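You operate a simulated robot arm through the tools that you are given. There is no shell and no other tool. Be economical: measure what you need, move in short steps, check, and stop when the job is done.

The job below is to be done with a simulated robot arm. You get a single attempt, and the scene is never put back.

Task
Close the warm box drawer. Then open the middle service drawer, fetch the small dish from the top of the service cupboard and set it in the inside of the middle service drawer, then shut the drawer. Then turn the tubes knob to OUT. The order counts.

Only the result counts: the job must be done as asked and must still hold three seconds after the hand-in. Knocking over, shifting, dropping, spilling or breaking anything else fails it.

Robot
A 7-joint arm with a two-finger parallel gripper on a trunk, on a base that drives. Base frame: it is fixed to the floor where the robot stands at the start and does not move with it; the origin is under the middle of the robot, x ahead of it, y to its left, z up. Units: m, degrees, N and s.
Its first joint turns from -166.0 to 166.0 degrees. Places, roughly: inside of the middle service drawer [-1, 2.2, 0.4]; middle service drawer [-0.9, 2.1, 0.5]; small dish [-1, 2.25, 0.75]; tubes knob [0.2, 2, 0.9]; warm box drawer [0.7, -0.1, 0.9]. Payload 4.4 kg.
The TCP is the grasp point between the finger pads, 0.023 m short of the fingertips. In the tool frame z runs along the fingers and y along their closing line. Largest opening 0.094 m; finger width 0.038, thickness 0.01; the body of the gripper, 0.054 by 0.096 m, starts 0.039 m behind the TCP.
Orientation is that of the tool frame in the base frame, as a unit quaternion [x, y, z, w]. With the fingers straight down and closing along the base's y, the tool's x points along the base's -x, its y along +y and its z along -z.

Tools
- The arm moves only by the tool nudge_tool. Its argument "motion" is text: rows parted by semicolons, each of 7 numbers parted by spaces: the turn, a rotation vector about the tool's x, y, z in units of 60 degrees (1.0 is 60 degrees), then the shift along the tool's x, y, z in units of 500 mm (1.0 is 500 mm), then the opening in per cent of the stroke, from 0 (shut) to 100 (fully open). In form: wx wy wz tx ty tz fingers; .... A call has 1 to 10 rows; each row is the pose to reach, as a shift and turn from the pose commanded when the call began, along the tool's axes at that moment. A call with a number of a shift or a turn outside -1 to 1 is refused whole. A row lasts 0.2 s, in which the tool goes at most 0.05 m and 8.6 degrees; a call with a longer step from one row to the next is refused whole, and so is a gripper value outside its range. Where a pose cannot be reached the arm comes as near as it can. A force on the tool above 40 N (or 10 N above the force at the start of the call, whichever is more), or a blocked arm, ends the call early, and 0.2 s more pass. The fingers move at their own pace (about 0.108 m/s each) and stop on an object; they squeeze with about 36 N. The grip force told is the motor's: it shows also when the fingers shut on nothing. Time passes only in rows, and 0.2 s behind the last, so rows that repeat a pose let the fingers close. It gives the time, the measured TCP pose, the force on the tool (base axes), the opening and the grip force at its end, in the units of the frame above (readings bear some noise), with the torque about the TCP (base axes, N m) and any sound that the robot's microphone picked up, and new pictures: "show" is both (left out), scene, wrist or none.
- Cameras (640 x 400 px; columns grow to the right, rows downward): "scene" is now at [0.1799, 0.1945, 1.4744]; the picture's right is [-0.45, -0.89, 0.00], its down [-0.46, 0.23, -0.86] and it looks along [0.77, -0.39, -0.51] (base axes); focal length 252 px, centre (320, 200). "wrist" rides on the gripper at [0.086, 0.016, -0.074] in the tool frame; the picture's right is [-0.18, 0.98, 0.00], its down [-0.58, -0.11, -0.81] and it looks along [-0.79, -0.15, 0.59] (tool axes); focal length 243 px, centre (320, 200). There is no depth. A picture from a camera that has moved, and an enlarged one, comes with that camera's place and axes in the base frame and with its lens.
- base_move(legs): drives the robot by 1 to 6 legs, each [ahead, left, turn to the left] in m, m and degrees, along the robot's own axes; the way and the turn of a leg run together, so that a leg with both is an arc; at most 1.5 m and 180 degrees a leg. The arm and the cameras ride along, it lands a little off, and it stops where it bumps. It gives what a move gives, and a new picture of the scene camera.
- aim_head(pan, tilt): turns the head with the scene camera to pan (to the left, within 120 degrees either way) and tilt (down, from -29 to 69), counted from straight ahead of the robot. It gives what a move gives, and a new picture of the scene camera.
- zoom(camera, box): a new picture of the part [left, top, right, bottom] of that camera's present view, enlarged. No time passes.
- hand_in(): hands the job in; it is judged then, once.

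Work in short steps. Places have to be worked out from the pictures, the camera data and where the tool is seen: move nearer, look again, correct. Check each grasp and each placing, and mend what went wrong. You have 165 turns and 260 pictures in all, those below and enlarged ones among them. Open the gripper and draw the arm clear of the work before you hand the job in, unless the task says otherwise; then end with one line.

The tools are called after "Request:" as name(argument=value, ...) on one line, values as JSON. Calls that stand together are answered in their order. nudge_tool: Moves the arm, as the interface text tells. Its arguments: {"type":"object","properties":{"motion":{"type":"string"},"show":{"type":"string","enum":["both","scene","wrist","none"]}},"required":["motion"]} The other tools are called the same way: base_move (legs) drives the base; aim_head (pan, tilt) turns the head that bears the scene camera; zoom (camera, box) takes an enlarged picture of a part of a camera's view; hand_in () hands the job in.

At the start:

```text
time: 0.0
position: [0.5993, -0.2064, 1.189]
orientation: [0.0, 1.0, 0.0, 0.0]
ft_force: [0.9, -0.2, -0.8]
moment: [0.01, -0.03, 0.03]
opening: 0.094
grasp_force: 0.0
robot x, y, heading: [-0.0019, -0.001, -0.0]
head pan, tilt: [-27.0, 30.8]
```

scene: 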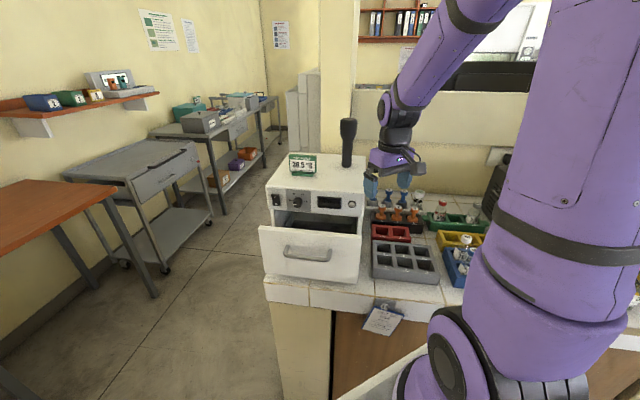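
wrist: 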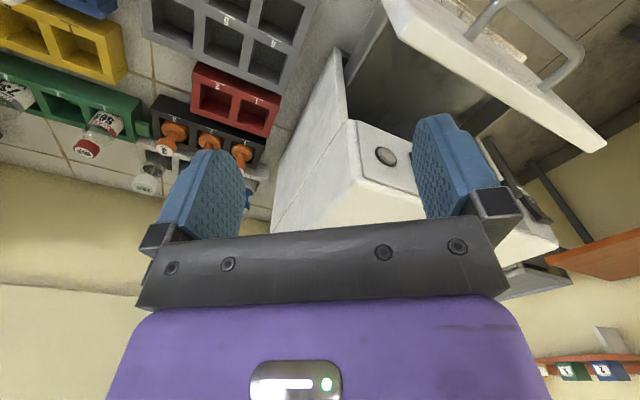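

The warm box drawer front's top edge seems to run from about (0.60,-0.15) to (0.79,0.10) at z≈1.02, closing along roughly (0.8,-0.6). I move the tool in front of it at a safe height, turn it to face the drawer and shut the fingers.

Request:
nudge_tool(motion="0 0 0.103 0 0.086 0 0; 0 0 0.206 0 0.172 0 0; 0 0 0.309 0 0.258 0 0; 0 0 0.412 0 0.344 0 0; 0 0 0.515 0 0.43 0 0; 0 0 0.617 0 0.516 0 0; 0 0 0.617 0 0.516 0 0")

```text
time: 1.6
position: [0.5996, 0.0526, 1.1887]
orientation: [0.318, 0.948, 0.001, 0.0]
ft_force: [-0.4, 0.6, -0.5]
moment: [-0.01, -0.01, 0.02]
opening: 0.0
grasp_force: 36.0
robot x, y, heading: [-0.0026, 0.0003, 0.2]
head pan, tilt: [-27.0, 30.8]
camera scene: at [0.1798, 0.1944, 1.4745], right [-0.45, -0.89, 0.0], down [-0.46, 0.23, -0.86], along [0.77, -0.39, -0.51], focal length 252 px, centre (320, 200)
camera wrist: at [0.5377, 0.1152, 1.2635], right [0.74, 0.67, 0.0], down [0.4, -0.44, 0.81], along [0.54, -0.6, -0.59], focal length 243 px, centre (320, 200)
```

scene: 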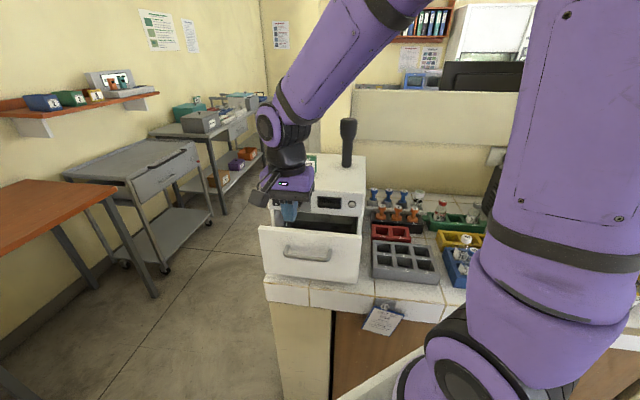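
wrist: 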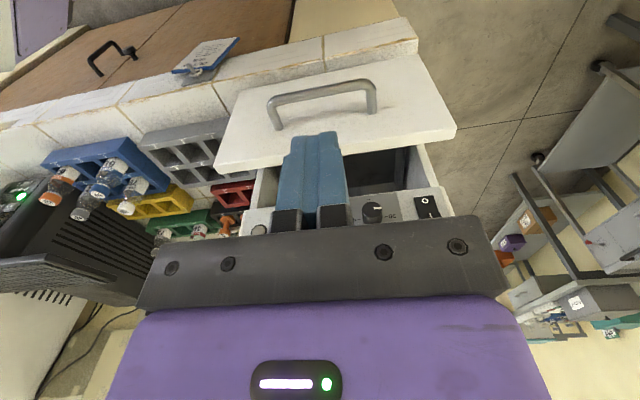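

Triangulating now gives the drawer front's top edge from (0.584,-0.131) to (0.712,0.096), z≈1.075, closing direction about (0.87,-0.49). I trim the yaw and then tilt the tool 45° so the fingertips face the drawer front.

Request:
nudge_tool(motion="0 0 -0.125 -0.012 -0.075 0 0", show="none")

Request:
nudge_tool(motion="0 -0.125 0 0 0 0 0; 0 -0.25 0 0 0 0 0; 0 -0.375 0 0 0 0 0; 0 -0.5 0 0 0 0 0; 0 -0.625 0 0 0 0 0; 0 -0.75 0 0 0 0 0")

```text
time: 2.0
position: [0.5825, 0.0165, 1.1888]
orientation: [0.254, 0.967, 0.0, -0.001]
ft_force: [0.2, 0.4, -0.1]
moment: [0.02, 0.01, -0.01]
opening: 0.0002
grasp_force: 35.8
robot x, y, heading: [0.0053, -0.0033, -0.1]
head pan, tilt: [-27.0, 30.8]
```

```text
time: 3.4
position: [0.5867, 0.0194, 1.1932]
orientation: [0.236, 0.894, -0.098, 0.369]
ft_force: [-0.1, -0.2, 0.3]
moment: [0.0, -0.01, -0.01]
opening: 0.0002
grasp_force: 35.5
out of reach, approached as far as the arm can: row 6
robot x, y, heading: [0.0029, -0.0012, 0.0]
head pan, tilt: [-27.0, 30.8]
camera scene: at [0.1797, 0.1943, 1.4745], right [-0.45, -0.89, 0.0], down [-0.46, 0.23, -0.86], along [0.77, -0.39, -0.51], focal length 252 px, centre (320, 200)
camera wrist: at [0.4947, 0.0889, 1.1835], right [0.6, 0.79, 0.13], down [-0.19, -0.02, 0.98], along [0.78, -0.61, 0.14], focal length 243 px, centre (320, 200)
```

scene: 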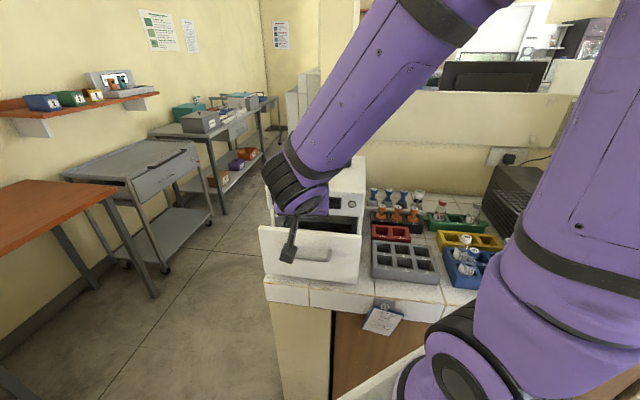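
wrist: 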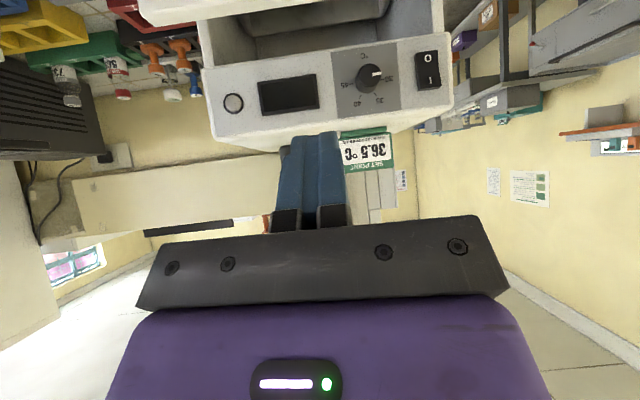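

Tilt reached about 43°. I go down 0.13 m in front of the drawer front.

Request:
nudge_tool(motion="0 0 0 0.061 0 0.061 0; 0 0 0 0.122 0 0.122 0; 0 0 0 0.184 0 0.184 0")

```text
time: 4.2
position: [0.6226, 0.0424, 1.069]
orientation: [0.236, 0.893, -0.097, 0.371]
ft_force: [-1.1, -0.6, 0.7]
moment: [0.03, -0.01, 0.06]
opening: 0.0
grasp_force: 36.2
out of reach, approached as far as the arm can: row 1, 2, 3
robot x, y, heading: [0.0007, -0.004, -0.2]
head pan, tilt: [-27.0, 30.8]
camera scene: at [0.1787, 0.1943, 1.4746], right [-0.45, -0.89, 0.0], down [-0.46, 0.23, -0.86], along [0.77, -0.39, -0.51], focal length 252 px, centre (320, 200)
camera wrist: at [0.5299, 0.1115, 1.0603], right [0.6, 0.79, 0.13], down [-0.19, -0.02, 0.98], along [0.78, -0.61, 0.14], focal length 243 px, centre (320, 200)
```

scene: 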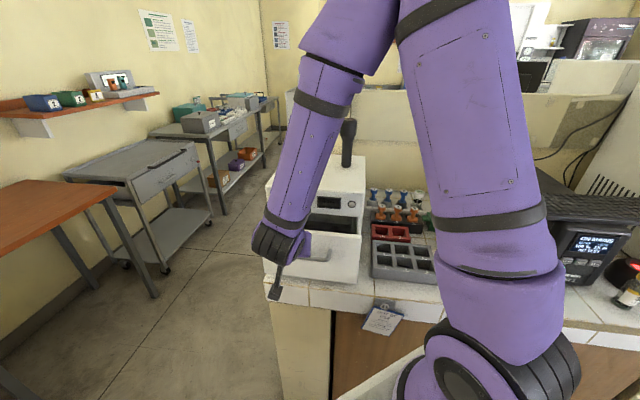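
wrist: 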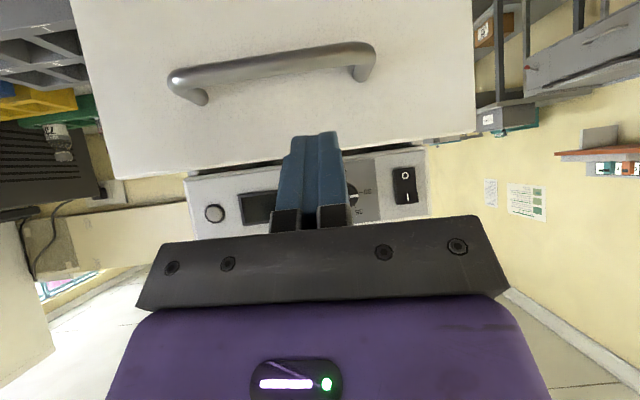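

The closed fingertips now face the plate between its handle and top edge. I push along the closing direction in steps.

Request:
nudge_tool(motion="0 0 0 -0.05 -0.06 0.05 0; 0 0 0 -0.1 -0.06 0.1 0; 0 0 0 -0.14 -0.06 0.14 0; 0 0 0 -0.18 -0.06 0.18 0; 0 0 0 -0.22 -0.06 0.22 0; 0 0 0 -0.26 -0.06 0.26 0")

```text
time: 5.3
position: [0.7222, -0.048, 1.0678]
orientation: [0.234, 0.895, -0.098, 0.368]
ft_force: [-17.5, 4.6, 13.6]
moment: [-0.24, -0.27, -0.21]
opening: 0.0
grasp_force: 36.0
out of reach, approached as far as the arm can: row 1
robot x, y, heading: [0.0, -0.0019, 0.1]
head pan, tilt: [-27.0, 30.8]
stopped in row 5: the force on the tool passed its limit at 55 N (the readings are from after the stop); the commanded pose is now the measured one
camera scene: at [0.1783, 0.1948, 1.4746], right [-0.45, -0.89, 0.0], down [-0.46, 0.23, -0.86], along [0.77, -0.39, -0.51], focal length 252 px, centre (320, 200)
camera wrist: at [0.6294, 0.022, 1.0595], right [0.59, 0.79, 0.13], down [-0.19, -0.02, 0.98], along [0.78, -0.61, 0.14], focal length 243 px, centre (320, 200)
```

scene: 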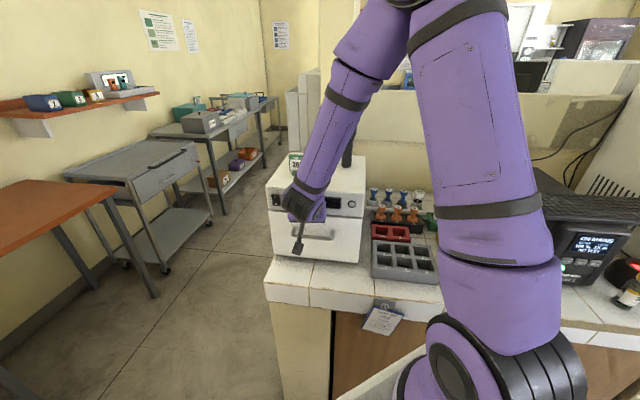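
wrist: 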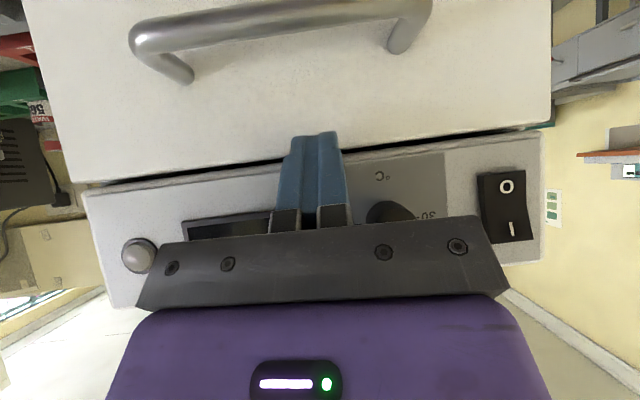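

The push stopped on force and the plate looks near the panel. I back straight out and inspect whether it is fully shut.

Request:
nudge_tool(motion="0 0 0 0.05 0 -0.05 0; 0 0 0 0.1 0 -0.1 0; 0 0 0 0.1 0.08 -0.12 0; 0 0 0 0.1 0.16 -0.16 0")

Request:
zoom(camera="scene", box=[240, 140, 400, 300])

```text
time: 6.3
position: [0.6856, 0.0641, 1.0897]
orientation: [0.234, 0.895, -0.096, 0.368]
ft_force: [0.2, -0.2, 0.5]
moment: [0.02, -0.01, 0.05]
opening: 0.0
grasp_force: 35.8
robot x, y, heading: [0.0003, 0.0009, -0.1]
head pan, tilt: [-27.0, 30.8]
camera scene: at [0.18, 0.1938, 1.4745], right [-0.45, -0.89, 0.0], down [-0.46, 0.23, -0.86], along [0.77, -0.39, -0.51], focal length 252 px, centre (320, 200)
camera wrist: at [0.5919, 0.1336, 1.0811], right [0.6, 0.79, 0.13], down [-0.19, -0.02, 0.98], along [0.78, -0.61, 0.14], focal length 243 px, centre (320, 200)
```

scene: 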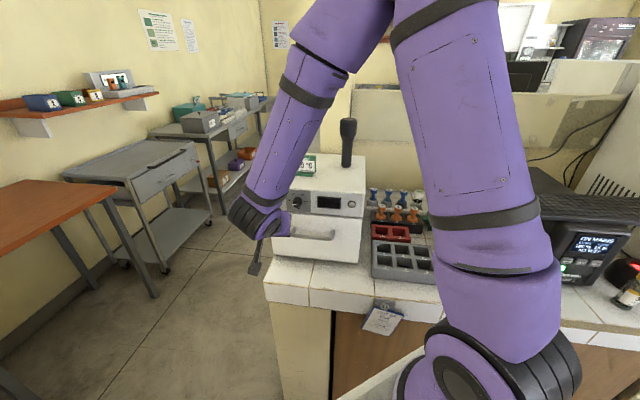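
wrist: 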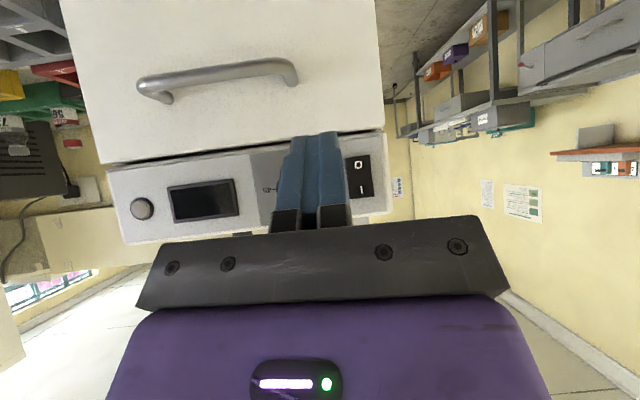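

```text
2.50 times, centred on (320, 220) of scene
camera zoom: at [0.18, 0.1938, 1.4745], right [-0.45, -0.89, 0.0], down [-0.46, 0.23, -0.86], along [0.77, -0.39, -0.51], focal length 629 px, centre (320, 150)
```

zoom: 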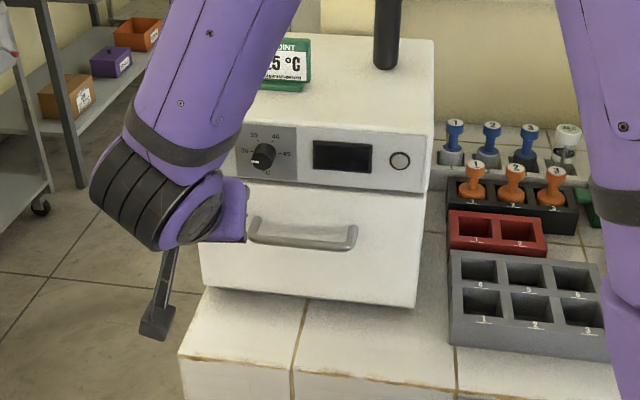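

It looks shut; I push once more slowly at the same place to make sure it is at its stop.

Request:
nudge_tool(motion="0 0 0 0 -0.08 0.04 0; 0 0 0 0 -0.16 0.06 0; 0 0 0 -0.05 -0.16 0.11 0; 0 0 0 -0.08 -0.16 0.14 0; 0 0 0 -0.09 -0.16 0.15 0; 0 0 0 -0.1 -0.16 0.16 0; 0 0 0 -0.107 -0.16 0.167 0; 0 0 0 -0.114 -0.16 0.174 0; 0 0 0 -0.121 -0.16 0.181 0; 0 0 0 -0.128 -0.16 0.188 0")

```text
time: 7.8
position: [0.723, -0.0479, 1.0675]
orientation: [0.233, 0.896, -0.096, 0.365]
ft_force: [-16.0, 5.1, 13.2]
moment: [-0.23, -0.27, -0.23]
opening: 0.0
grasp_force: 35.8
robot x, y, heading: [-0.0009, -0.0014, -0.0]
head pan, tilt: [-27.0, 30.8]
stopped in row 7: the force on the tool passed its limit at 47 N (the readings are from after the stop); the commanded pose is now the measured one
camera scene: at [0.178, 0.1949, 1.4746], right [-0.45, -0.89, 0.0], down [-0.46, 0.23, -0.86], along [0.77, -0.39, -0.51], focal length 252 px, centre (320, 200)
camera wrist: at [0.6292, 0.0218, 1.0593], right [0.59, 0.79, 0.13], down [-0.18, -0.02, 0.98], along [0.78, -0.61, 0.13], focal length 243 px, centre (320, 200)
```

scene: 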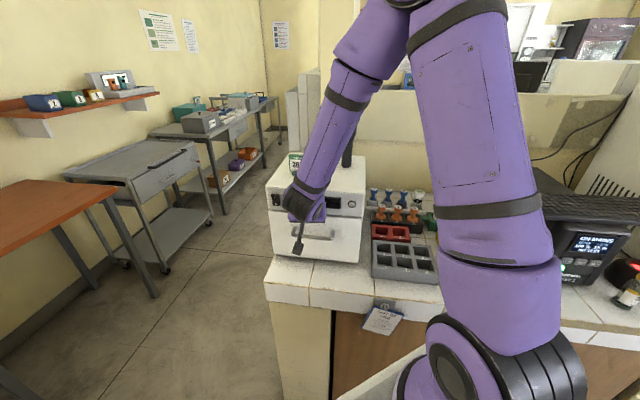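
wrist: 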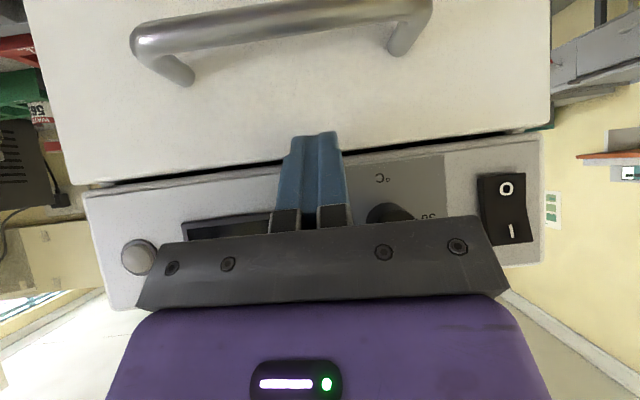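

It stops at the same place. To rule out that the fingertip merely meets the panel above, I also press lower, on the handle area.

Request:
nudge_tool(motion="0 0 0 0.05 0 -0.05 0; 0 0 0 0.09 0 -0.09 0; 0 0 0 0.13 0 -0.05 0; 0 0 0 0.154 0 -0.026 0; 0 0 0 0.126 0 0.002 0; 0 0 0 0.11 0 0.018 0; 0 0 0 0.1 0 0.028 0; 0 0 0 0.09 0 0.038 0; 0 0 0 0.08 0 0.048 0; 0 0 0 0.07 0 0.058 0")

```text
time: 9.6
position: [0.6996, -0.0328, 1.0228]
orientation: [0.231, 0.898, -0.096, 0.363]
ft_force: [-17.5, 3.5, 24.9]
moment: [-0.3, 0.14, -0.28]
opening: 0.0001
grasp_force: 35.8
robot x, y, heading: [-0.0047, -0.0022, 0.0]
head pan, tilt: [-27.0, 30.8]
stopped in row 8: the force on the tool passed its limit at 51 N (the readings are from after the stop); the commanded pose is now the measured one
camera scene: at [0.1772, 0.195, 1.4746], right [-0.45, -0.89, 0.0], down [-0.46, 0.23, -0.86], along [0.77, -0.39, -0.51], focal length 252 px, centre (320, 200)
camera wrist: at [0.6049, 0.0354, 1.0148], right [0.59, 0.8, 0.12], down [-0.18, -0.02, 0.98], along [0.79, -0.6, 0.13], focal length 243 px, centre (320, 200)
```

scene: 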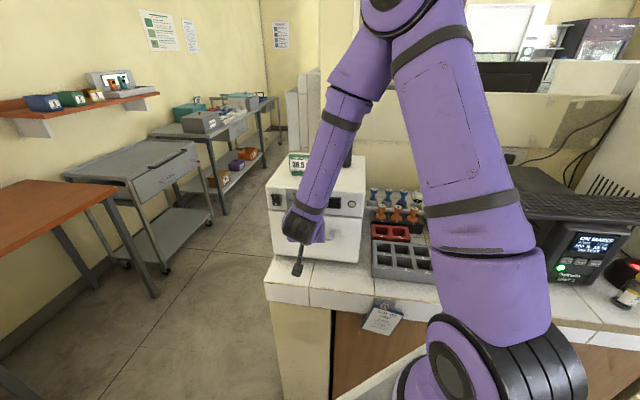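
wrist: 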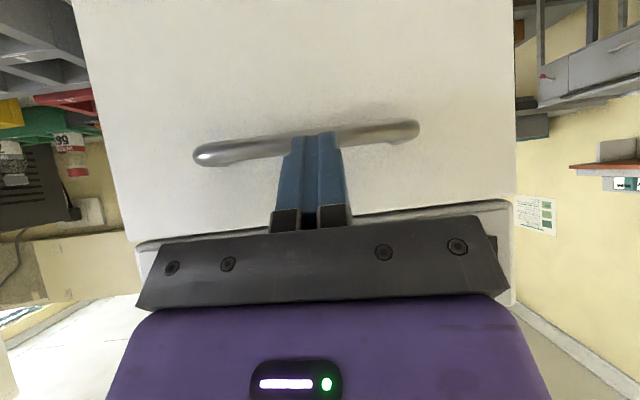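

The drawer is firmly shut. I withdraw, straighten the tool up high, and then look around to the left.

Request:
nudge_tool(motion="0 0 0 0.06 0 -0.06 0; 0 0 0 0.12 0 -0.12 0; 0 0 0 0.06 0 -0.18 0; 0 0 0 0 0 -0.24 0; 0 0 0 -0.06 0 -0.3 0; 0 0.12 0 -0.12 0 -0.36 0; 0 0.25 0 -0.14 0 -0.38 0; 0 0.37 0 -0.14 0 -0.38 0; 0 0.5 0 -0.14 0 -0.38 0; 0 0.62 0 -0.14 0 -0.38 0", show="none")

Request:
aim_head(pan=60, tilt=25)

Request:
aim_head(pan=115, tilt=25)

```text
time: 11.8
position: [0.6282, 0.0068, 1.206]
orientation: [0.249, 0.967, -0.016, 0.055]
ft_force: [-0.5, -0.7, 0.1]
moment: [0.03, 0.02, 0.0]
opening: 0.0
grasp_force: 35.8
out of reach, approached as far as the arm can: row 2, 3, 4
robot x, y, heading: [-0.0031, 0.001, -0.0]
head pan, tilt: [-27.0, 30.8]
```

```text
time: 13.4
position: [0.6303, 0.0066, 1.2052]
orientation: [0.25, 0.967, -0.016, 0.057]
ft_force: [0.8, 0.9, -0.3]
moment: [0.0, -0.01, 0.01]
opening: 0.0001
grasp_force: 36.1
robot x, y, heading: [-0.0023, -0.0036, -0.1]
head pan, tilt: [60.0, 25.0]
camera scene: at [0.1448, 0.3154, 1.4836], right [0.87, -0.5, 0.0], down [-0.21, -0.37, -0.91], along [0.45, 0.78, -0.42], focal length 252 px, centre (320, 200)
```

scene: 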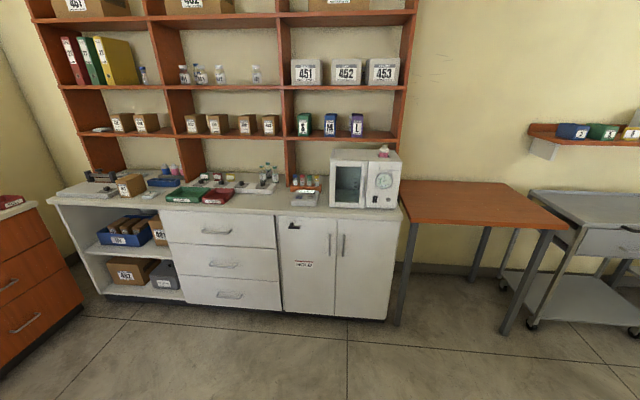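

```text
time: 14.6
position: [0.6298, 0.0056, 1.2052]
orientation: [0.249, 0.967, -0.016, 0.057]
ft_force: [-0.6, 0.1, -0.3]
moment: [0.02, -0.01, -0.01]
opening: 0.0001
grasp_force: 35.8
robot x, y, heading: [-0.0046, 0.0002, 0.1]
head pan, tilt: [115.0, 25.0]
camera scene: at [0.0597, 0.3192, 1.4837], right [0.91, 0.42, 0.0], down [0.18, -0.38, -0.91], along [-0.38, 0.82, -0.42], focal length 252 px, centre (320, 200)
```

scene: 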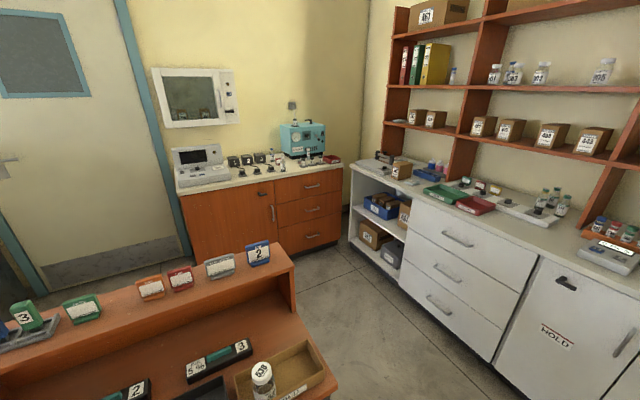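

The wooden cupboard with three drawers matches the service cupboard. I zoom in on its top and drawers and on the white counter for the tubes knob.

Request:
zoom(camera="scene", box=[160, 100, 360, 260])

Request:
zoom(camera="scene", box=[360, 130, 640, 280])

```text
2.50 times, centred on (260, 180) of scene
camera zoom: at [0.0597, 0.3192, 1.4837], right [0.91, 0.42, 0.0], down [0.18, -0.38, -0.91], along [-0.38, 0.82, -0.42], focal length 629 px, centre (470, 250)
```

zoom: 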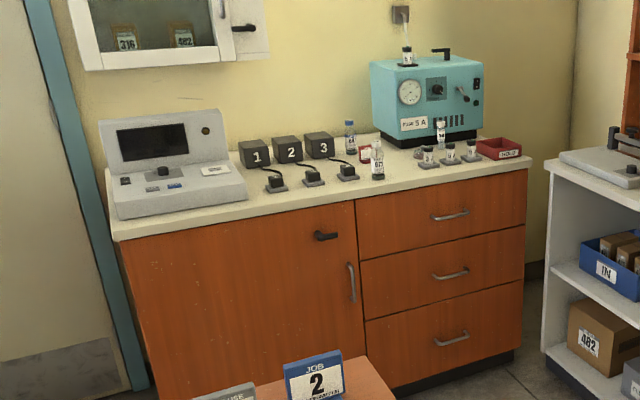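

```text
2.29 times, centred on (500, 205) of scene
camera zoom: at [0.0597, 0.3192, 1.4837], right [0.91, 0.42, 0.0], down [0.18, -0.38, -0.91], along [-0.38, 0.82, -0.42], focal length 575 px, centre (-91, 189)
```

zoom: 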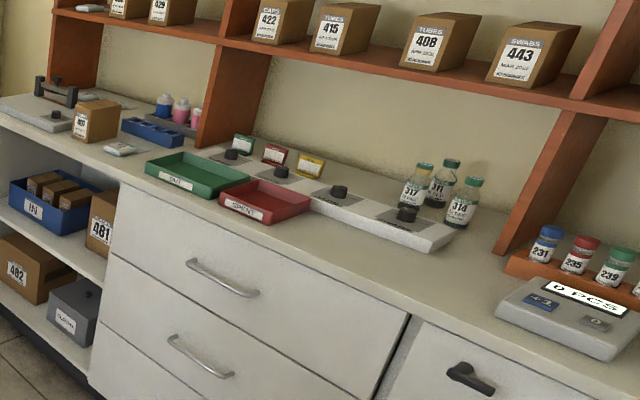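

Worked out: the room axes are turned about 58°; the wooden cupboard stands around (-1,2.2) facing direction (0.85,-0.52), with free floor between the job table and the white cabinet. I raise the arm and turn in place to face the cupboard.

Request:
nudge_tool(motion="0 0.1 0 0 0 -0.09 0; 0 0.11 0 0 0 -0.18 0; 0 0.11 0 0 0 -0.27 0; 0 0.11 0 0 0 -0.36 0", show="none")

Request:
aim_head(pan=0, tilt=35)

Request:
base_move(legs=[[0, 0, 90]])

Request:
base_move(legs=[[0, 0, 58]])

```text
time: 15.6
position: [0.6131, 0.0183, 1.3858]
orientation: [0.25, 0.968, -0.002, 0.001]
ft_force: [-0.4, -1.0, -0.5]
moment: [-0.03, 0.01, 0.03]
opening: 0.0
grasp_force: 36.4
robot x, y, heading: [0.0013, 0.0005, 0.0]
head pan, tilt: [115.0, 25.0]
```

```text
time: 17.5
position: [0.6112, 0.0185, 1.3856]
orientation: [0.249, 0.968, -0.002, 0.0]
ft_force: [-0.1, 0.1, -0.7]
moment: [0.02, 0.01, -0.03]
opening: 0.0
grasp_force: 36.3
robot x, y, heading: [-0.0031, -0.0003, -0.0]
head pan, tilt: [0.0, 35.0]
camera scene: at [0.1867, 0.2357, 1.4679], right [0.0, -1.0, 0.0], down [-0.57, 0.0, -0.82], along [0.82, 0.0, -0.57], focal length 252 px, centre (320, 200)
```

scene: 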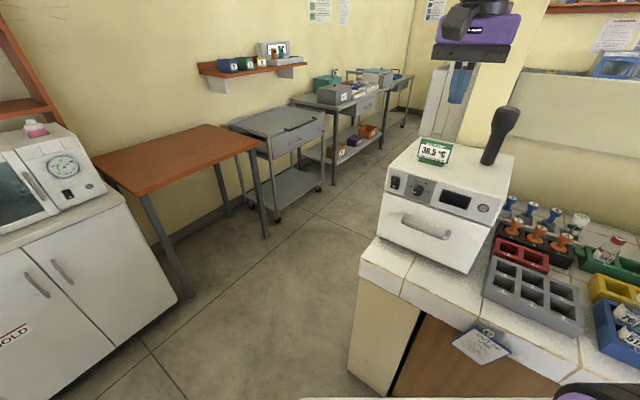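

```text
time: 21.8
position: [-0.0218, 0.6121, 1.3867]
orientation: [-0.511, 0.86, 0.0, 0.001]
ft_force: [1.0, 0.2, 0.8]
moment: [0.0, 0.0, -0.02]
opening: 0.0
grasp_force: 36.0
robot x, y, heading: [-0.0035, -0.0025, 90.0]
head pan, tilt: [0.0, 35.0]
camera scene: at [-0.2374, 0.1875, 1.4679], right [1.0, 0.01, 0.0], down [0.0, -0.57, -0.82], along [0.0, 0.82, -0.57], focal length 252 px, centre (320, 200)
```

scene: 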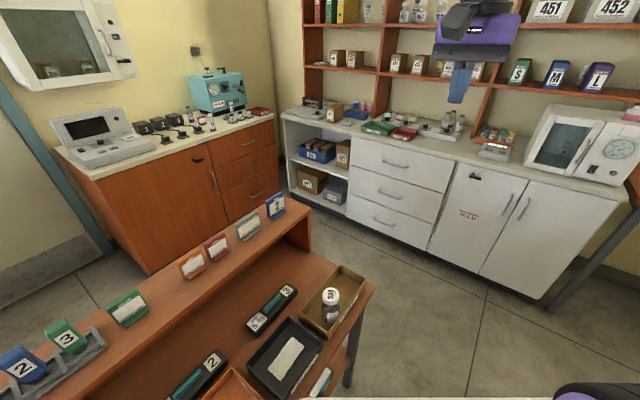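

```text
time: 24.7
position: [-0.5284, 0.31, 1.3864]
orientation: [0.862, -0.507, 0.0, -0.002]
ft_force: [0.0, 0.2, -0.4]
moment: [0.0, 0.03, 0.01]
opening: 0.0003
grasp_force: 36.1
robot x, y, heading: [-0.004, -0.0003, 147.9]
head pan, tilt: [0.0, 35.0]
camera scene: at [-0.2856, -0.0986, 1.4679], right [0.53, 0.85, 0.0], down [0.49, -0.3, -0.82], along [-0.69, 0.43, -0.57], focal length 252 px, centre (320, 200)
```

scene: 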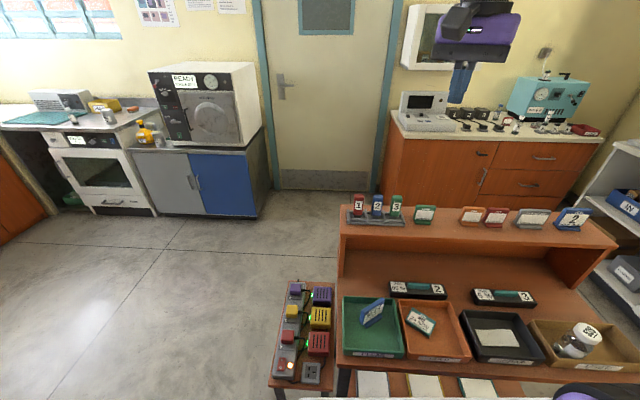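

Triangulation: cupboard front at e≈1.80 (e=(-0.8,0.6), n=(0.6,0.8)), top z≈0.87, middle drawer handle near (-0.74,1.98,0.54). I align the heading to 143°, slide right past the job table, then advance.

Request:
base_move(legs=[[0, 0, -4.9], [0, -0.97, 0], [0.6, 0, 0]])

```text
time: 33.2
position: [-0.3906, 1.4817, 1.386]
orientation: [0.838, -0.545, 0.0, -0.002]
ft_force: [0.1, -0.3, -0.2]
moment: [-0.03, -0.02, 0.01]
opening: 0.0
grasp_force: 35.4
robot x, y, heading: [0.111, 1.1316, 142.9]
head pan, tilt: [0.0, 35.0]
camera scene: at [-0.1833, 1.0543, 1.4679], right [0.6, 0.8, 0.0], down [0.46, -0.35, -0.82], along [-0.65, 0.49, -0.57], focal length 252 px, centre (320, 200)
```

scene: 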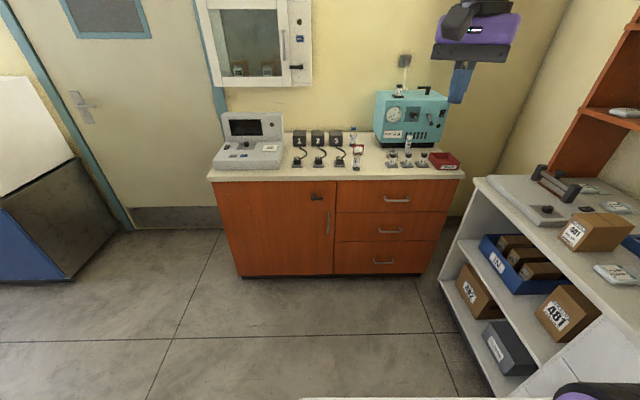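

Good view of the service cupboard now. I zoom on its top to identify the small dish.

Request:
zoom(camera="scene", box=[320, 100, 480, 200])

Request:
zoom(camera="scene", box=[320, 170, 480, 270])

```text
4.00 times, centred on (400, 150) of scene
camera zoom: at [-0.1833, 1.0543, 1.4679], right [0.6, 0.8, 0.0], down [0.46, -0.35, -0.82], along [-0.65, 0.49, -0.57], focal length 1006 px, centre (0, 400)
```

zoom: 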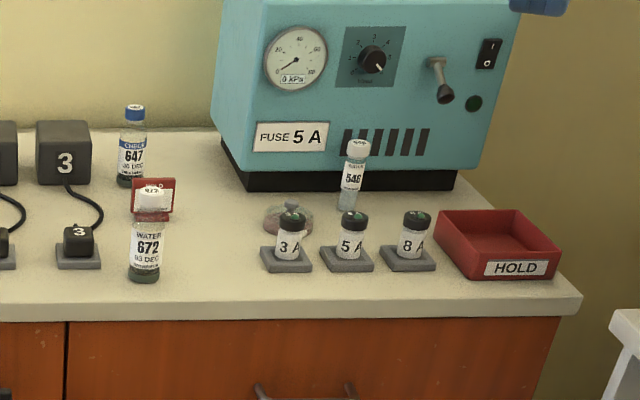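

```text
4.00 times, centred on (400, 220) of scene
camera zoom: at [-0.1833, 1.0543, 1.4679], right [0.6, 0.8, 0.0], down [0.46, -0.35, -0.82], along [-0.65, 0.49, -0.57], focal length 1006 px, centre (0, 120)
```

zoom: 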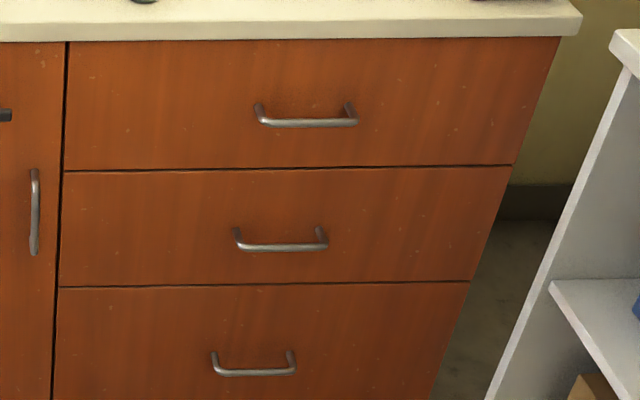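

The small dish is the little glass dish behind fuse 3A, near (-0.955,2.13,0.88). First the drawer: its handle bar is near e=1.76, n=1.11, z=0.57; I'll grip it with a level tool, so I turn and tilt the tool in free space.

Request:
nudge_tool(motion="0 0 0.125 0 0 0.075 0; 0 0 0.25 0 0 0.15 0; 0 0 0.375 0 0 0.225 0; 0 0 0.5 0 0 0.3 0; 0 0 0.625 0 0 0.375 0; 0 0 0.75 0 0 0.45 0; 0 0 0.875 0 0 0.525 0; 0 0 1 0 0 0.6 0", show="none")

Request:
nudge_tool(motion="-0.125 0 0 0 0 0 50; -0.25 0 0 0 0 0 50; -0.375 0 0 0 0 0 50; -0.5 0 0 0 0 0 50; -0.625 0 0 0 0 0 50; -0.75 0 0 0 0 0 50; -0.875 0 0 0 0 0 50; -1 0 0 0 0 0 50", show="none")

Request:
nudge_tool(motion="-0.125 0 0 0 0 0 50; -0.25 0 0 0 0 0 50; -0.375 0 0 0 0 0 50; -0.5 0 0 0 0 0 50")

```text
time: 35.0
position: [-0.3893, 1.4842, 1.0848]
orientation: [-0.453, 0.891, 0.001, 0.003]
ft_force: [0.1, 0.1, 0.1]
moment: [0.03, 0.03, 0.0]
opening: 0.0
grasp_force: 35.6
robot x, y, heading: [0.1089, 1.1255, 142.9]
head pan, tilt: [0.0, 35.0]
```

```text
time: 36.8
position: [-0.4758, 1.5086, 1.0983]
orientation: [-0.394, 0.771, 0.447, -0.226]
ft_force: [0.4, 0.4, 0.2]
moment: [0.0, 0.02, -0.01]
opening: 0.047
grasp_force: 0.0
out of reach, approached as far as the arm can: row 4, 5, 6, 7, 8
robot x, y, heading: [0.1088, 1.13, 142.8]
head pan, tilt: [0.0, 35.0]
```

```text
time: 37.8
position: [-0.4959, 1.5124, 1.0974]
orientation: [-0.322, 0.629, 0.631, -0.32]
ft_force: [0.5, -0.8, 0.2]
moment: [0.02, -0.01, 0.03]
opening: 0.0474
grasp_force: 0.1
out of reach, approached as far as the arm can: row 1, 2, 3, 4
robot x, y, heading: [0.1086, 1.1257, 142.9]
head pan, tilt: [0.0, 35.0]
camera scene: at [-0.183, 1.0543, 1.4679], right [0.6, 0.8, 0.0], down [0.46, -0.35, -0.82], along [-0.65, 0.49, -0.57], focal length 252 px, centre (320, 200)
camera wrist: at [-0.4884, 1.3989, 1.1122], right [0.11, 0.14, 0.98], down [0.99, 0.0, -0.11], along [-0.01, 0.99, -0.14], focal length 243 px, centre (320, 200)
```

scene: 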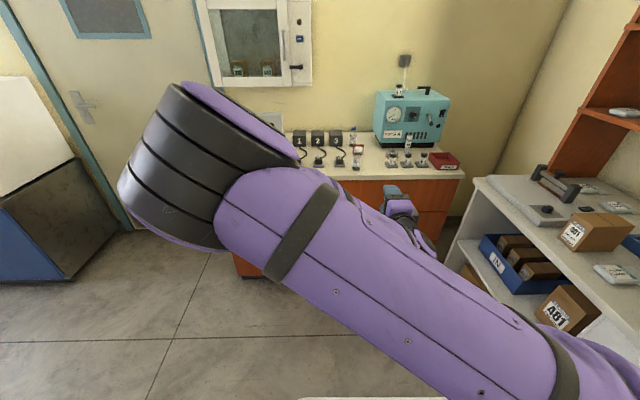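
wrist: 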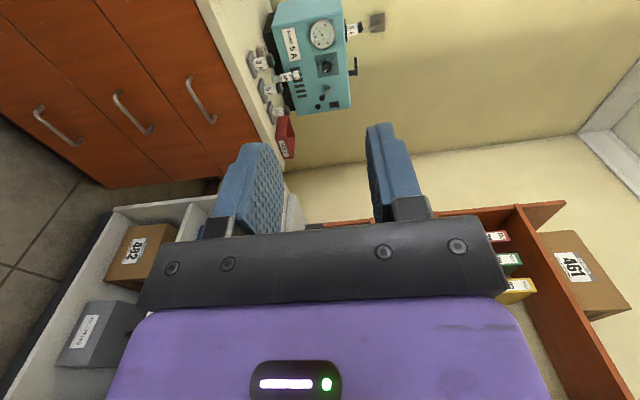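

The tool is now level, pointing at the cupboard with the fingers closing vertically. I lower it toward handle height, in front of the drawers.

Request:
nudge_tool(motion="0 0 0 0 -0.095 0.02 50; 0 0 0 0 -0.19 0.04 50; 0 0 0 0 -0.285 0.06 50; 0 0 0 0 -0.38 0.08 50; 0 0 0 0 -0.475 0.1 50; 0 0 0 0 -0.57 0.12 50; 0 0 0 0 -0.665 0.14 50; 0 0 0 0 -0.76 0.16 50; 0 0 0 0 -0.855 0.18 50; 0 0 0 0 -0.95 0.2 50")

```text
time: 40.0
position: [-0.5754, 1.5711, 0.6211]
orientation: [-0.322, 0.629, 0.631, -0.32]
ft_force: [-0.2, 0.3, 0.3]
moment: [0.02, -0.05, -0.01]
opening: 0.047
grasp_force: 0.1
robot x, y, heading: [0.1116, 1.1261, 142.9]
head pan, tilt: [0.0, 35.0]
camera scene: at [-0.1832, 1.0539, 1.4679], right [0.6, 0.8, 0.0], down [0.46, -0.35, -0.82], along [-0.65, 0.49, -0.57], focal length 252 px, centre (320, 200)
camera wrist: at [-0.5688, 1.4571, 0.6368], right [0.11, 0.14, 0.98], down [0.99, 0.0, -0.11], along [-0.01, 0.99, -0.14], focal length 243 px, centre (320, 200)
```

scene: 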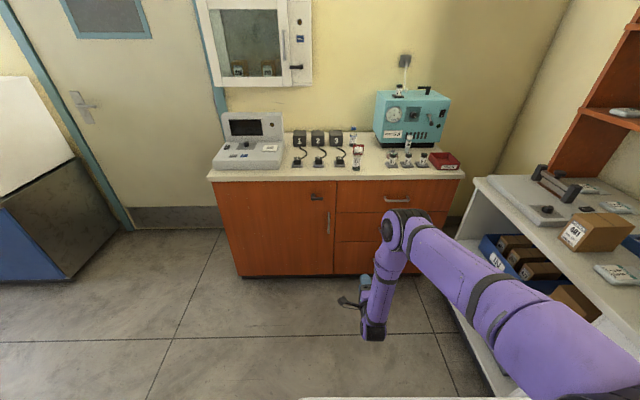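
wrist: 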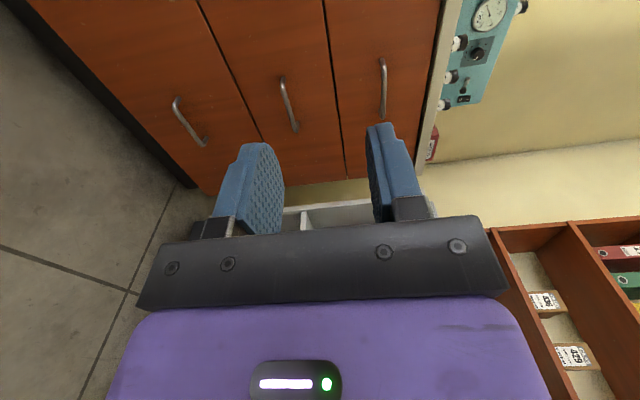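

Combining both views puts the handle bar at about e≈1.83, n≈1.12, z≈0.51. I drive the base a bit closer with the tool still short of the drawer.

Request:
base_move(legs=[[0.25, -0.08, 0]])

Request:
nudge_tool(motion="0 0 0 -0.09 -0.07 0 60; 0 0 0 -0.18 -0.14 0 60; 0 0 0 -0.24 -0.2 0 60")

```text
time: 41.9
position: [-0.725, 1.7874, 0.6213]
orientation: [-0.323, 0.629, 0.631, -0.319]
ft_force: [-0.4, 0.3, -0.6]
moment: [0.01, 0.0, -0.02]
opening: 0.047
grasp_force: 0.1
robot x, y, heading: [-0.039, 1.3417, 143.0]
head pan, tilt: [0.0, 35.0]
camera scene: at [-0.3328, 1.2695, 1.4679], right [0.6, 0.8, 0.0], down [0.46, -0.35, -0.82], along [-0.65, 0.49, -0.57], focal length 252 px, centre (320, 200)
```

scene: 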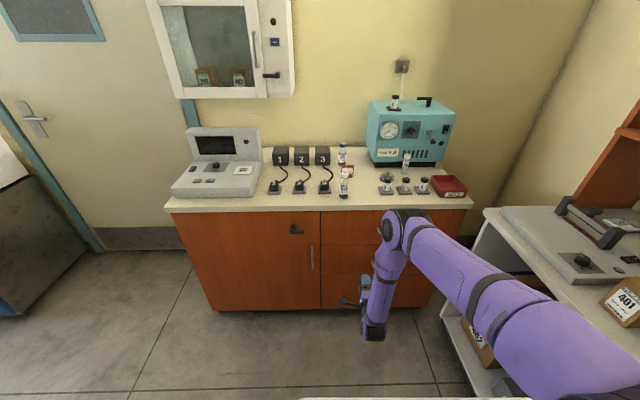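

```text
refused: row 1 steps farther than a row can; nothing moved
```

The rows were slightly too long; I resend in smaller steps.

Request:
nudge_tool(motion="0 0 0 -0.06 -0.05 0 60; 0 0 0 -0.12 -0.1 0 60; 0 0 0 -0.18 -0.15 0 60; 0 0 0 -0.24 -0.2 0 60")

```text
time: 42.9
position: [-0.6537, 1.8832, 0.5223]
orientation: [-0.323, 0.628, 0.631, -0.32]
ft_force: [-0.7, 0.5, -0.2]
moment: [0.02, 0.02, -0.04]
opening: 0.0566
grasp_force: 0.0
robot x, y, heading: [-0.0375, 1.3443, 143.0]
head pan, tilt: [0.0, 35.0]
camera scene: at [-0.3329, 1.269, 1.4679], right [0.6, 0.8, 0.0], down [0.46, -0.35, -0.82], along [-0.65, 0.49, -0.57], focal length 252 px, centre (320, 200)
camera wrist: at [-0.6458, 1.7688, 0.5375], right [0.11, 0.15, 0.98], down [0.99, 0.0, -0.11], along [-0.01, 0.99, -0.14], focal length 243 px, centre (320, 200)
```

scene: 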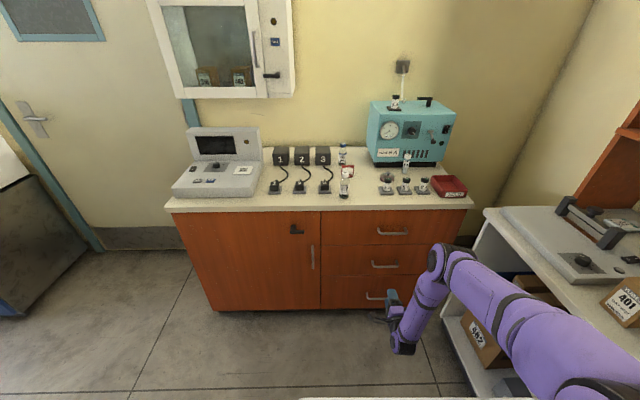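
wrist: 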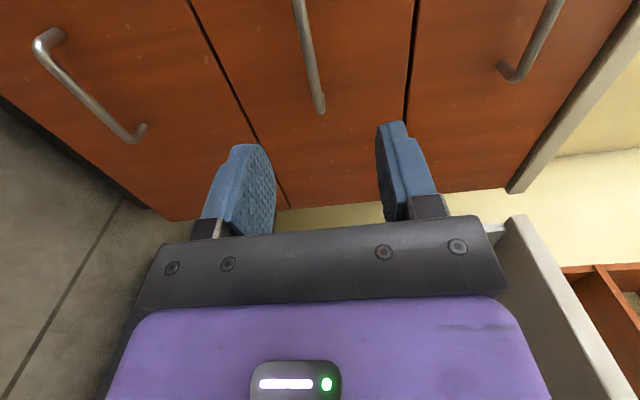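

The handle's right end triangulates to (-0.742,2.018,0.512), so its centre is at n≈1.11, matching the tool line. I advance 0.10 m and go down 1 cm.

Request:
nudge_tool(motion="0 0 0 0 -0.01 0.08 60; 0 0 0 0 -0.02 0.16 60; 0 0 0 0 -0.02 0.2 60")

Request:
zoom(camera="scene", box=[320, 200, 480, 300])

```text
time: 43.7
position: [-0.7372, 1.9418, 0.5137]
orientation: [-0.323, 0.629, 0.631, -0.319]
ft_force: [1.0, 0.0, 0.5]
moment: [0.0, 0.0, 0.0]
opening: 0.0563
grasp_force: 0.1
robot x, y, heading: [-0.0378, 1.3432, 142.7]
head pan, tilt: [0.0, 35.0]
camera scene: at [-0.3328, 1.2695, 1.4679], right [0.6, 0.8, 0.0], down [0.46, -0.35, -0.82], along [-0.65, 0.49, -0.57], focal length 252 px, centre (320, 200)
camera wrist: at [-0.7281, 1.8274, 0.5279], right [0.11, 0.15, 0.98], down [0.99, 0.0, -0.11], along [-0.01, 0.99, -0.14], focal length 243 px, centre (320, 200)
```

scene: 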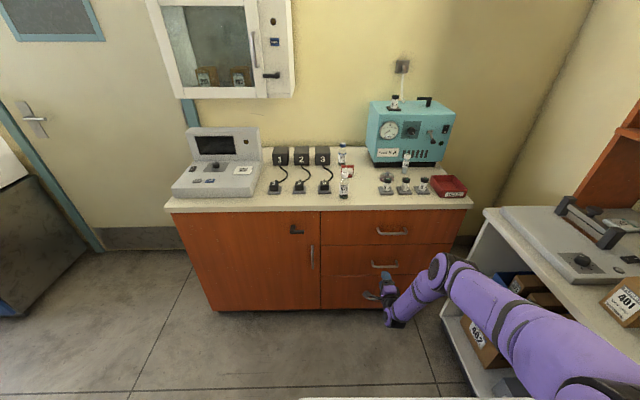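
wrist: 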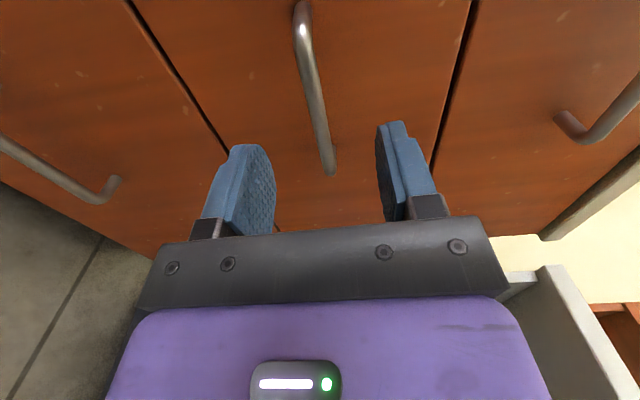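

```text
4.00 times, centred on (400, 250) of scene
camera zoom: at [-0.3328, 1.2695, 1.4679], right [0.6, 0.8, 0.0], down [0.46, -0.35, -0.82], along [-0.65, 0.49, -0.57], focal length 1006 px, centre (0, 0)
```

zoom: 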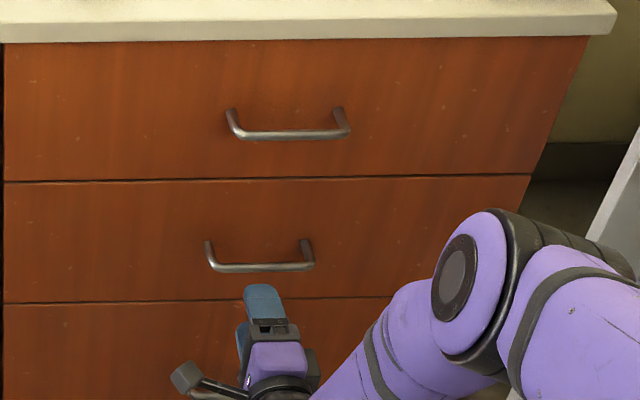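

The bar appears still 5–8 cm ahead. I advance 4 cm and look again.

Request:
nudge_tool(motion="0 0 0 0 0 0.04 60; 0 0 0 0 0 0.08 60")

Request:
zoom(camera="scene", box=[340, 220, 420, 270])

```text
time: 44.3
position: [-0.7673, 1.9654, 0.5117]
orientation: [-0.322, 0.63, 0.631, -0.318]
ft_force: [0.0, -1.0, -0.1]
moment: [0.02, -0.04, 0.01]
opening: 0.0564
grasp_force: 0.1
robot x, y, heading: [-0.0429, 1.3366, 143.0]
head pan, tilt: [0.0, 35.0]
camera scene: at [-0.3327, 1.2696, 1.4679], right [0.6, 0.8, 0.0], down [0.46, -0.35, -0.82], along [-0.65, 0.49, -0.57], focal length 252 px, centre (320, 200)
camera wrist: at [-0.7596, 1.8517, 0.5273], right [0.1, 0.14, 0.98], down [0.99, 0.0, -0.11], along [-0.01, 0.99, -0.14], focal length 243 px, centre (320, 200)
```

scene: 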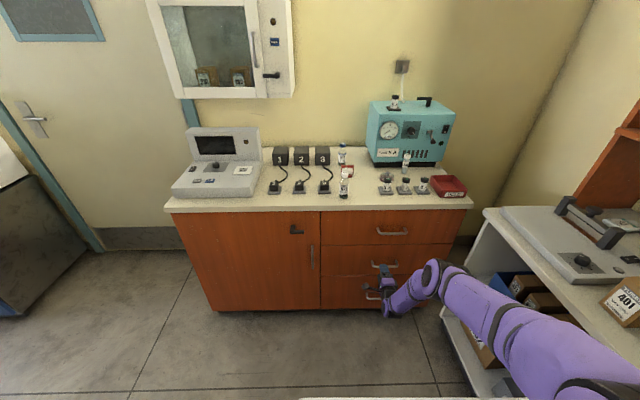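
wrist: 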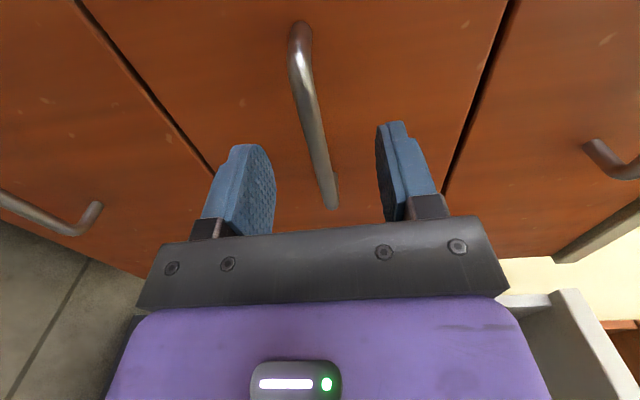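

```text
8.00 times, centred on (380, 245) of scene
camera zoom: at [-0.3327, 1.2696, 1.4679], right [0.6, 0.8, 0.0], down [0.46, -0.35, -0.82], along [-0.65, 0.49, -0.57], focal length 2013 px, centre (-160, -160)
```

zoom: 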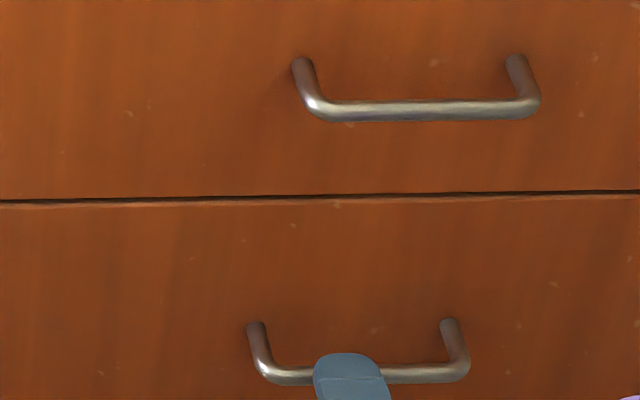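

The bar is about 3.5 cm ahead of the TCP at z≈0.512. I advance and close on it.

Request:
nudge_tool(motion="0 0 0 0 0.002 0.035 60; 0 0 0 0 0.002 0.07 60; 0 0 0 0 0.002 0.07 0; 0 0 0 0 0.002 0.07 0; 0 0 0 0 0.002 0.07 0")

Request:
zoom(camera="scene", box=[340, 220, 420, 270])

```text
time: 45.1
position: [-0.7785, 1.9743, 0.5074]
orientation: [-0.325, 0.639, 0.622, -0.315]
ft_force: [-2.1, 5.3, -35.9]
moment: [-0.82, -0.3, -0.05]
opening: 0.0118
grasp_force: 35.9
out of reach, approached as far as the arm can: row 1, 2, 3, 4
robot x, y, heading: [-0.0386, 1.3463, 142.8]
head pan, tilt: [0.0, 35.0]
stopped in row 4: the force on the tool passed its limit at 48 N (the readings are from after the stop); the commanded pose is now the measured one
camera scene: at [-0.3342, 1.2709, 1.4676], right [0.6, 0.8, 0.0], down [0.46, -0.35, -0.82], along [-0.65, 0.49, -0.57], focal length 252 px, centre (320, 200)
camera wrist: at [-0.7715, 1.8596, 0.526], right [0.08, 0.16, 0.98], down [1.0, -0.01, -0.08], along [-0.01, 0.99, -0.16], focal length 243 px, centre (320, 200)
```

scene: 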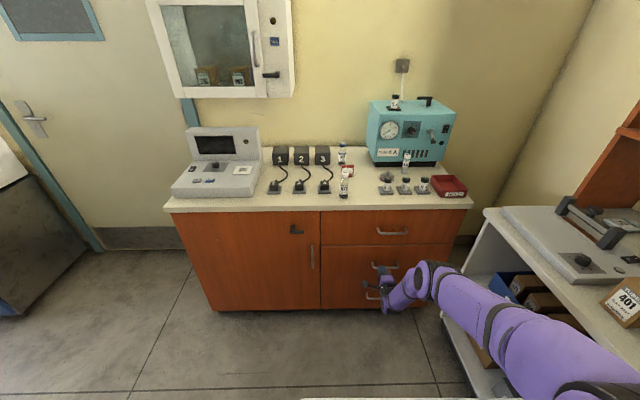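
wrist: 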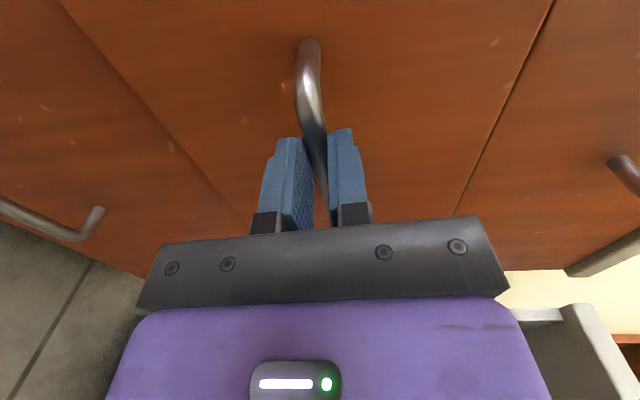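

```text
8.00 times, centred on (380, 245) of scene
camera zoom: at [-0.3342, 1.2709, 1.4676], right [0.6, 0.8, 0.0], down [0.46, -0.35, -0.82], along [-0.65, 0.49, -0.57], focal length 2013 px, centre (-160, -160)
```

zoom: 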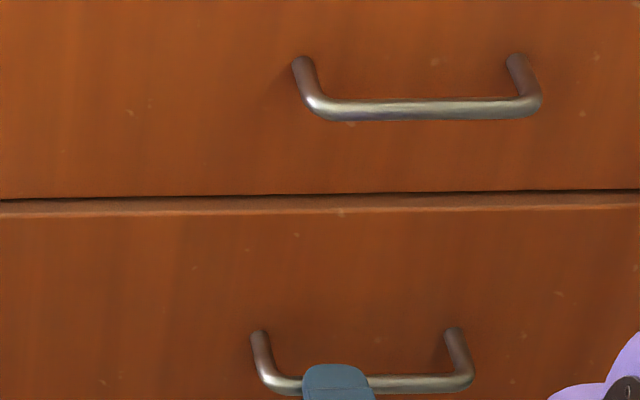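

The fingers hold the bar (opening 12 mm) and the drawer already cracked open. I pull back slowly, easing down 5 mm first since the tool is pushed downward by the bar.

Request:
nudge_tool(motion="0 0 0 0 -0.006 -0.01 0; 0 0 0 0 -0.01 -0.04 0; 0 0 0 0 -0.01 -0.08 0; 0 0 0 0 -0.01 -0.12 0; 0 0 0 0 -0.01 -0.16 0; 0 0 0 0 -0.01 -0.2 0")

```text
time: 46.7
position: [-0.6983, 1.9149, 0.5084]
orientation: [-0.325, 0.637, 0.623, -0.315]
ft_force: [2.2, 2.5, -11.8]
moment: [-0.73, 0.19, 0.37]
opening: 0.0114
grasp_force: 45.4
robot x, y, heading: [-0.0418, 1.3429, 143.1]
head pan, tilt: [0.0, 35.0]
stopped in row 6: the force on the tool passed its limit at 49 N (the readings are from after the stop); the commanded pose is now the measured one
camera scene: at [-0.3331, 1.27, 1.4678], right [0.6, 0.8, 0.0], down [0.46, -0.35, -0.82], along [-0.65, 0.49, -0.57], focal length 252 px, centre (320, 200)
camera wrist: at [-0.6908, 1.8013, 0.5256], right [0.09, 0.16, 0.98], down [1.0, -0.01, -0.09], along [-0.01, 0.99, -0.16], focal length 243 px, centre (320, 200)
```

scene: 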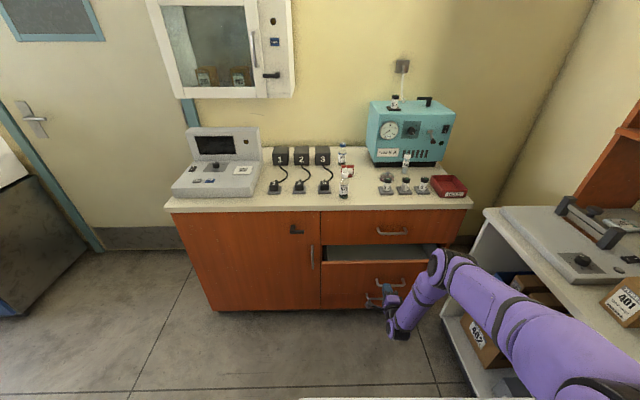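
wrist: 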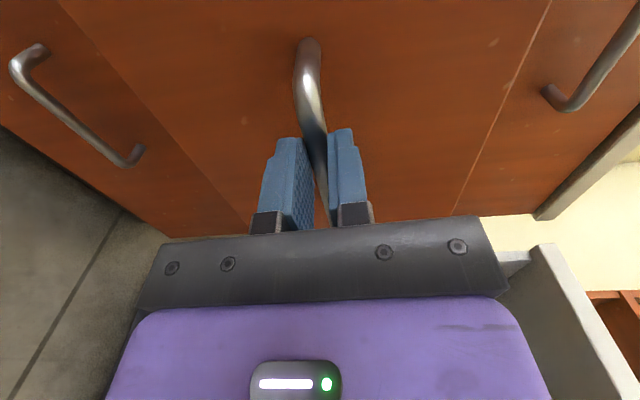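

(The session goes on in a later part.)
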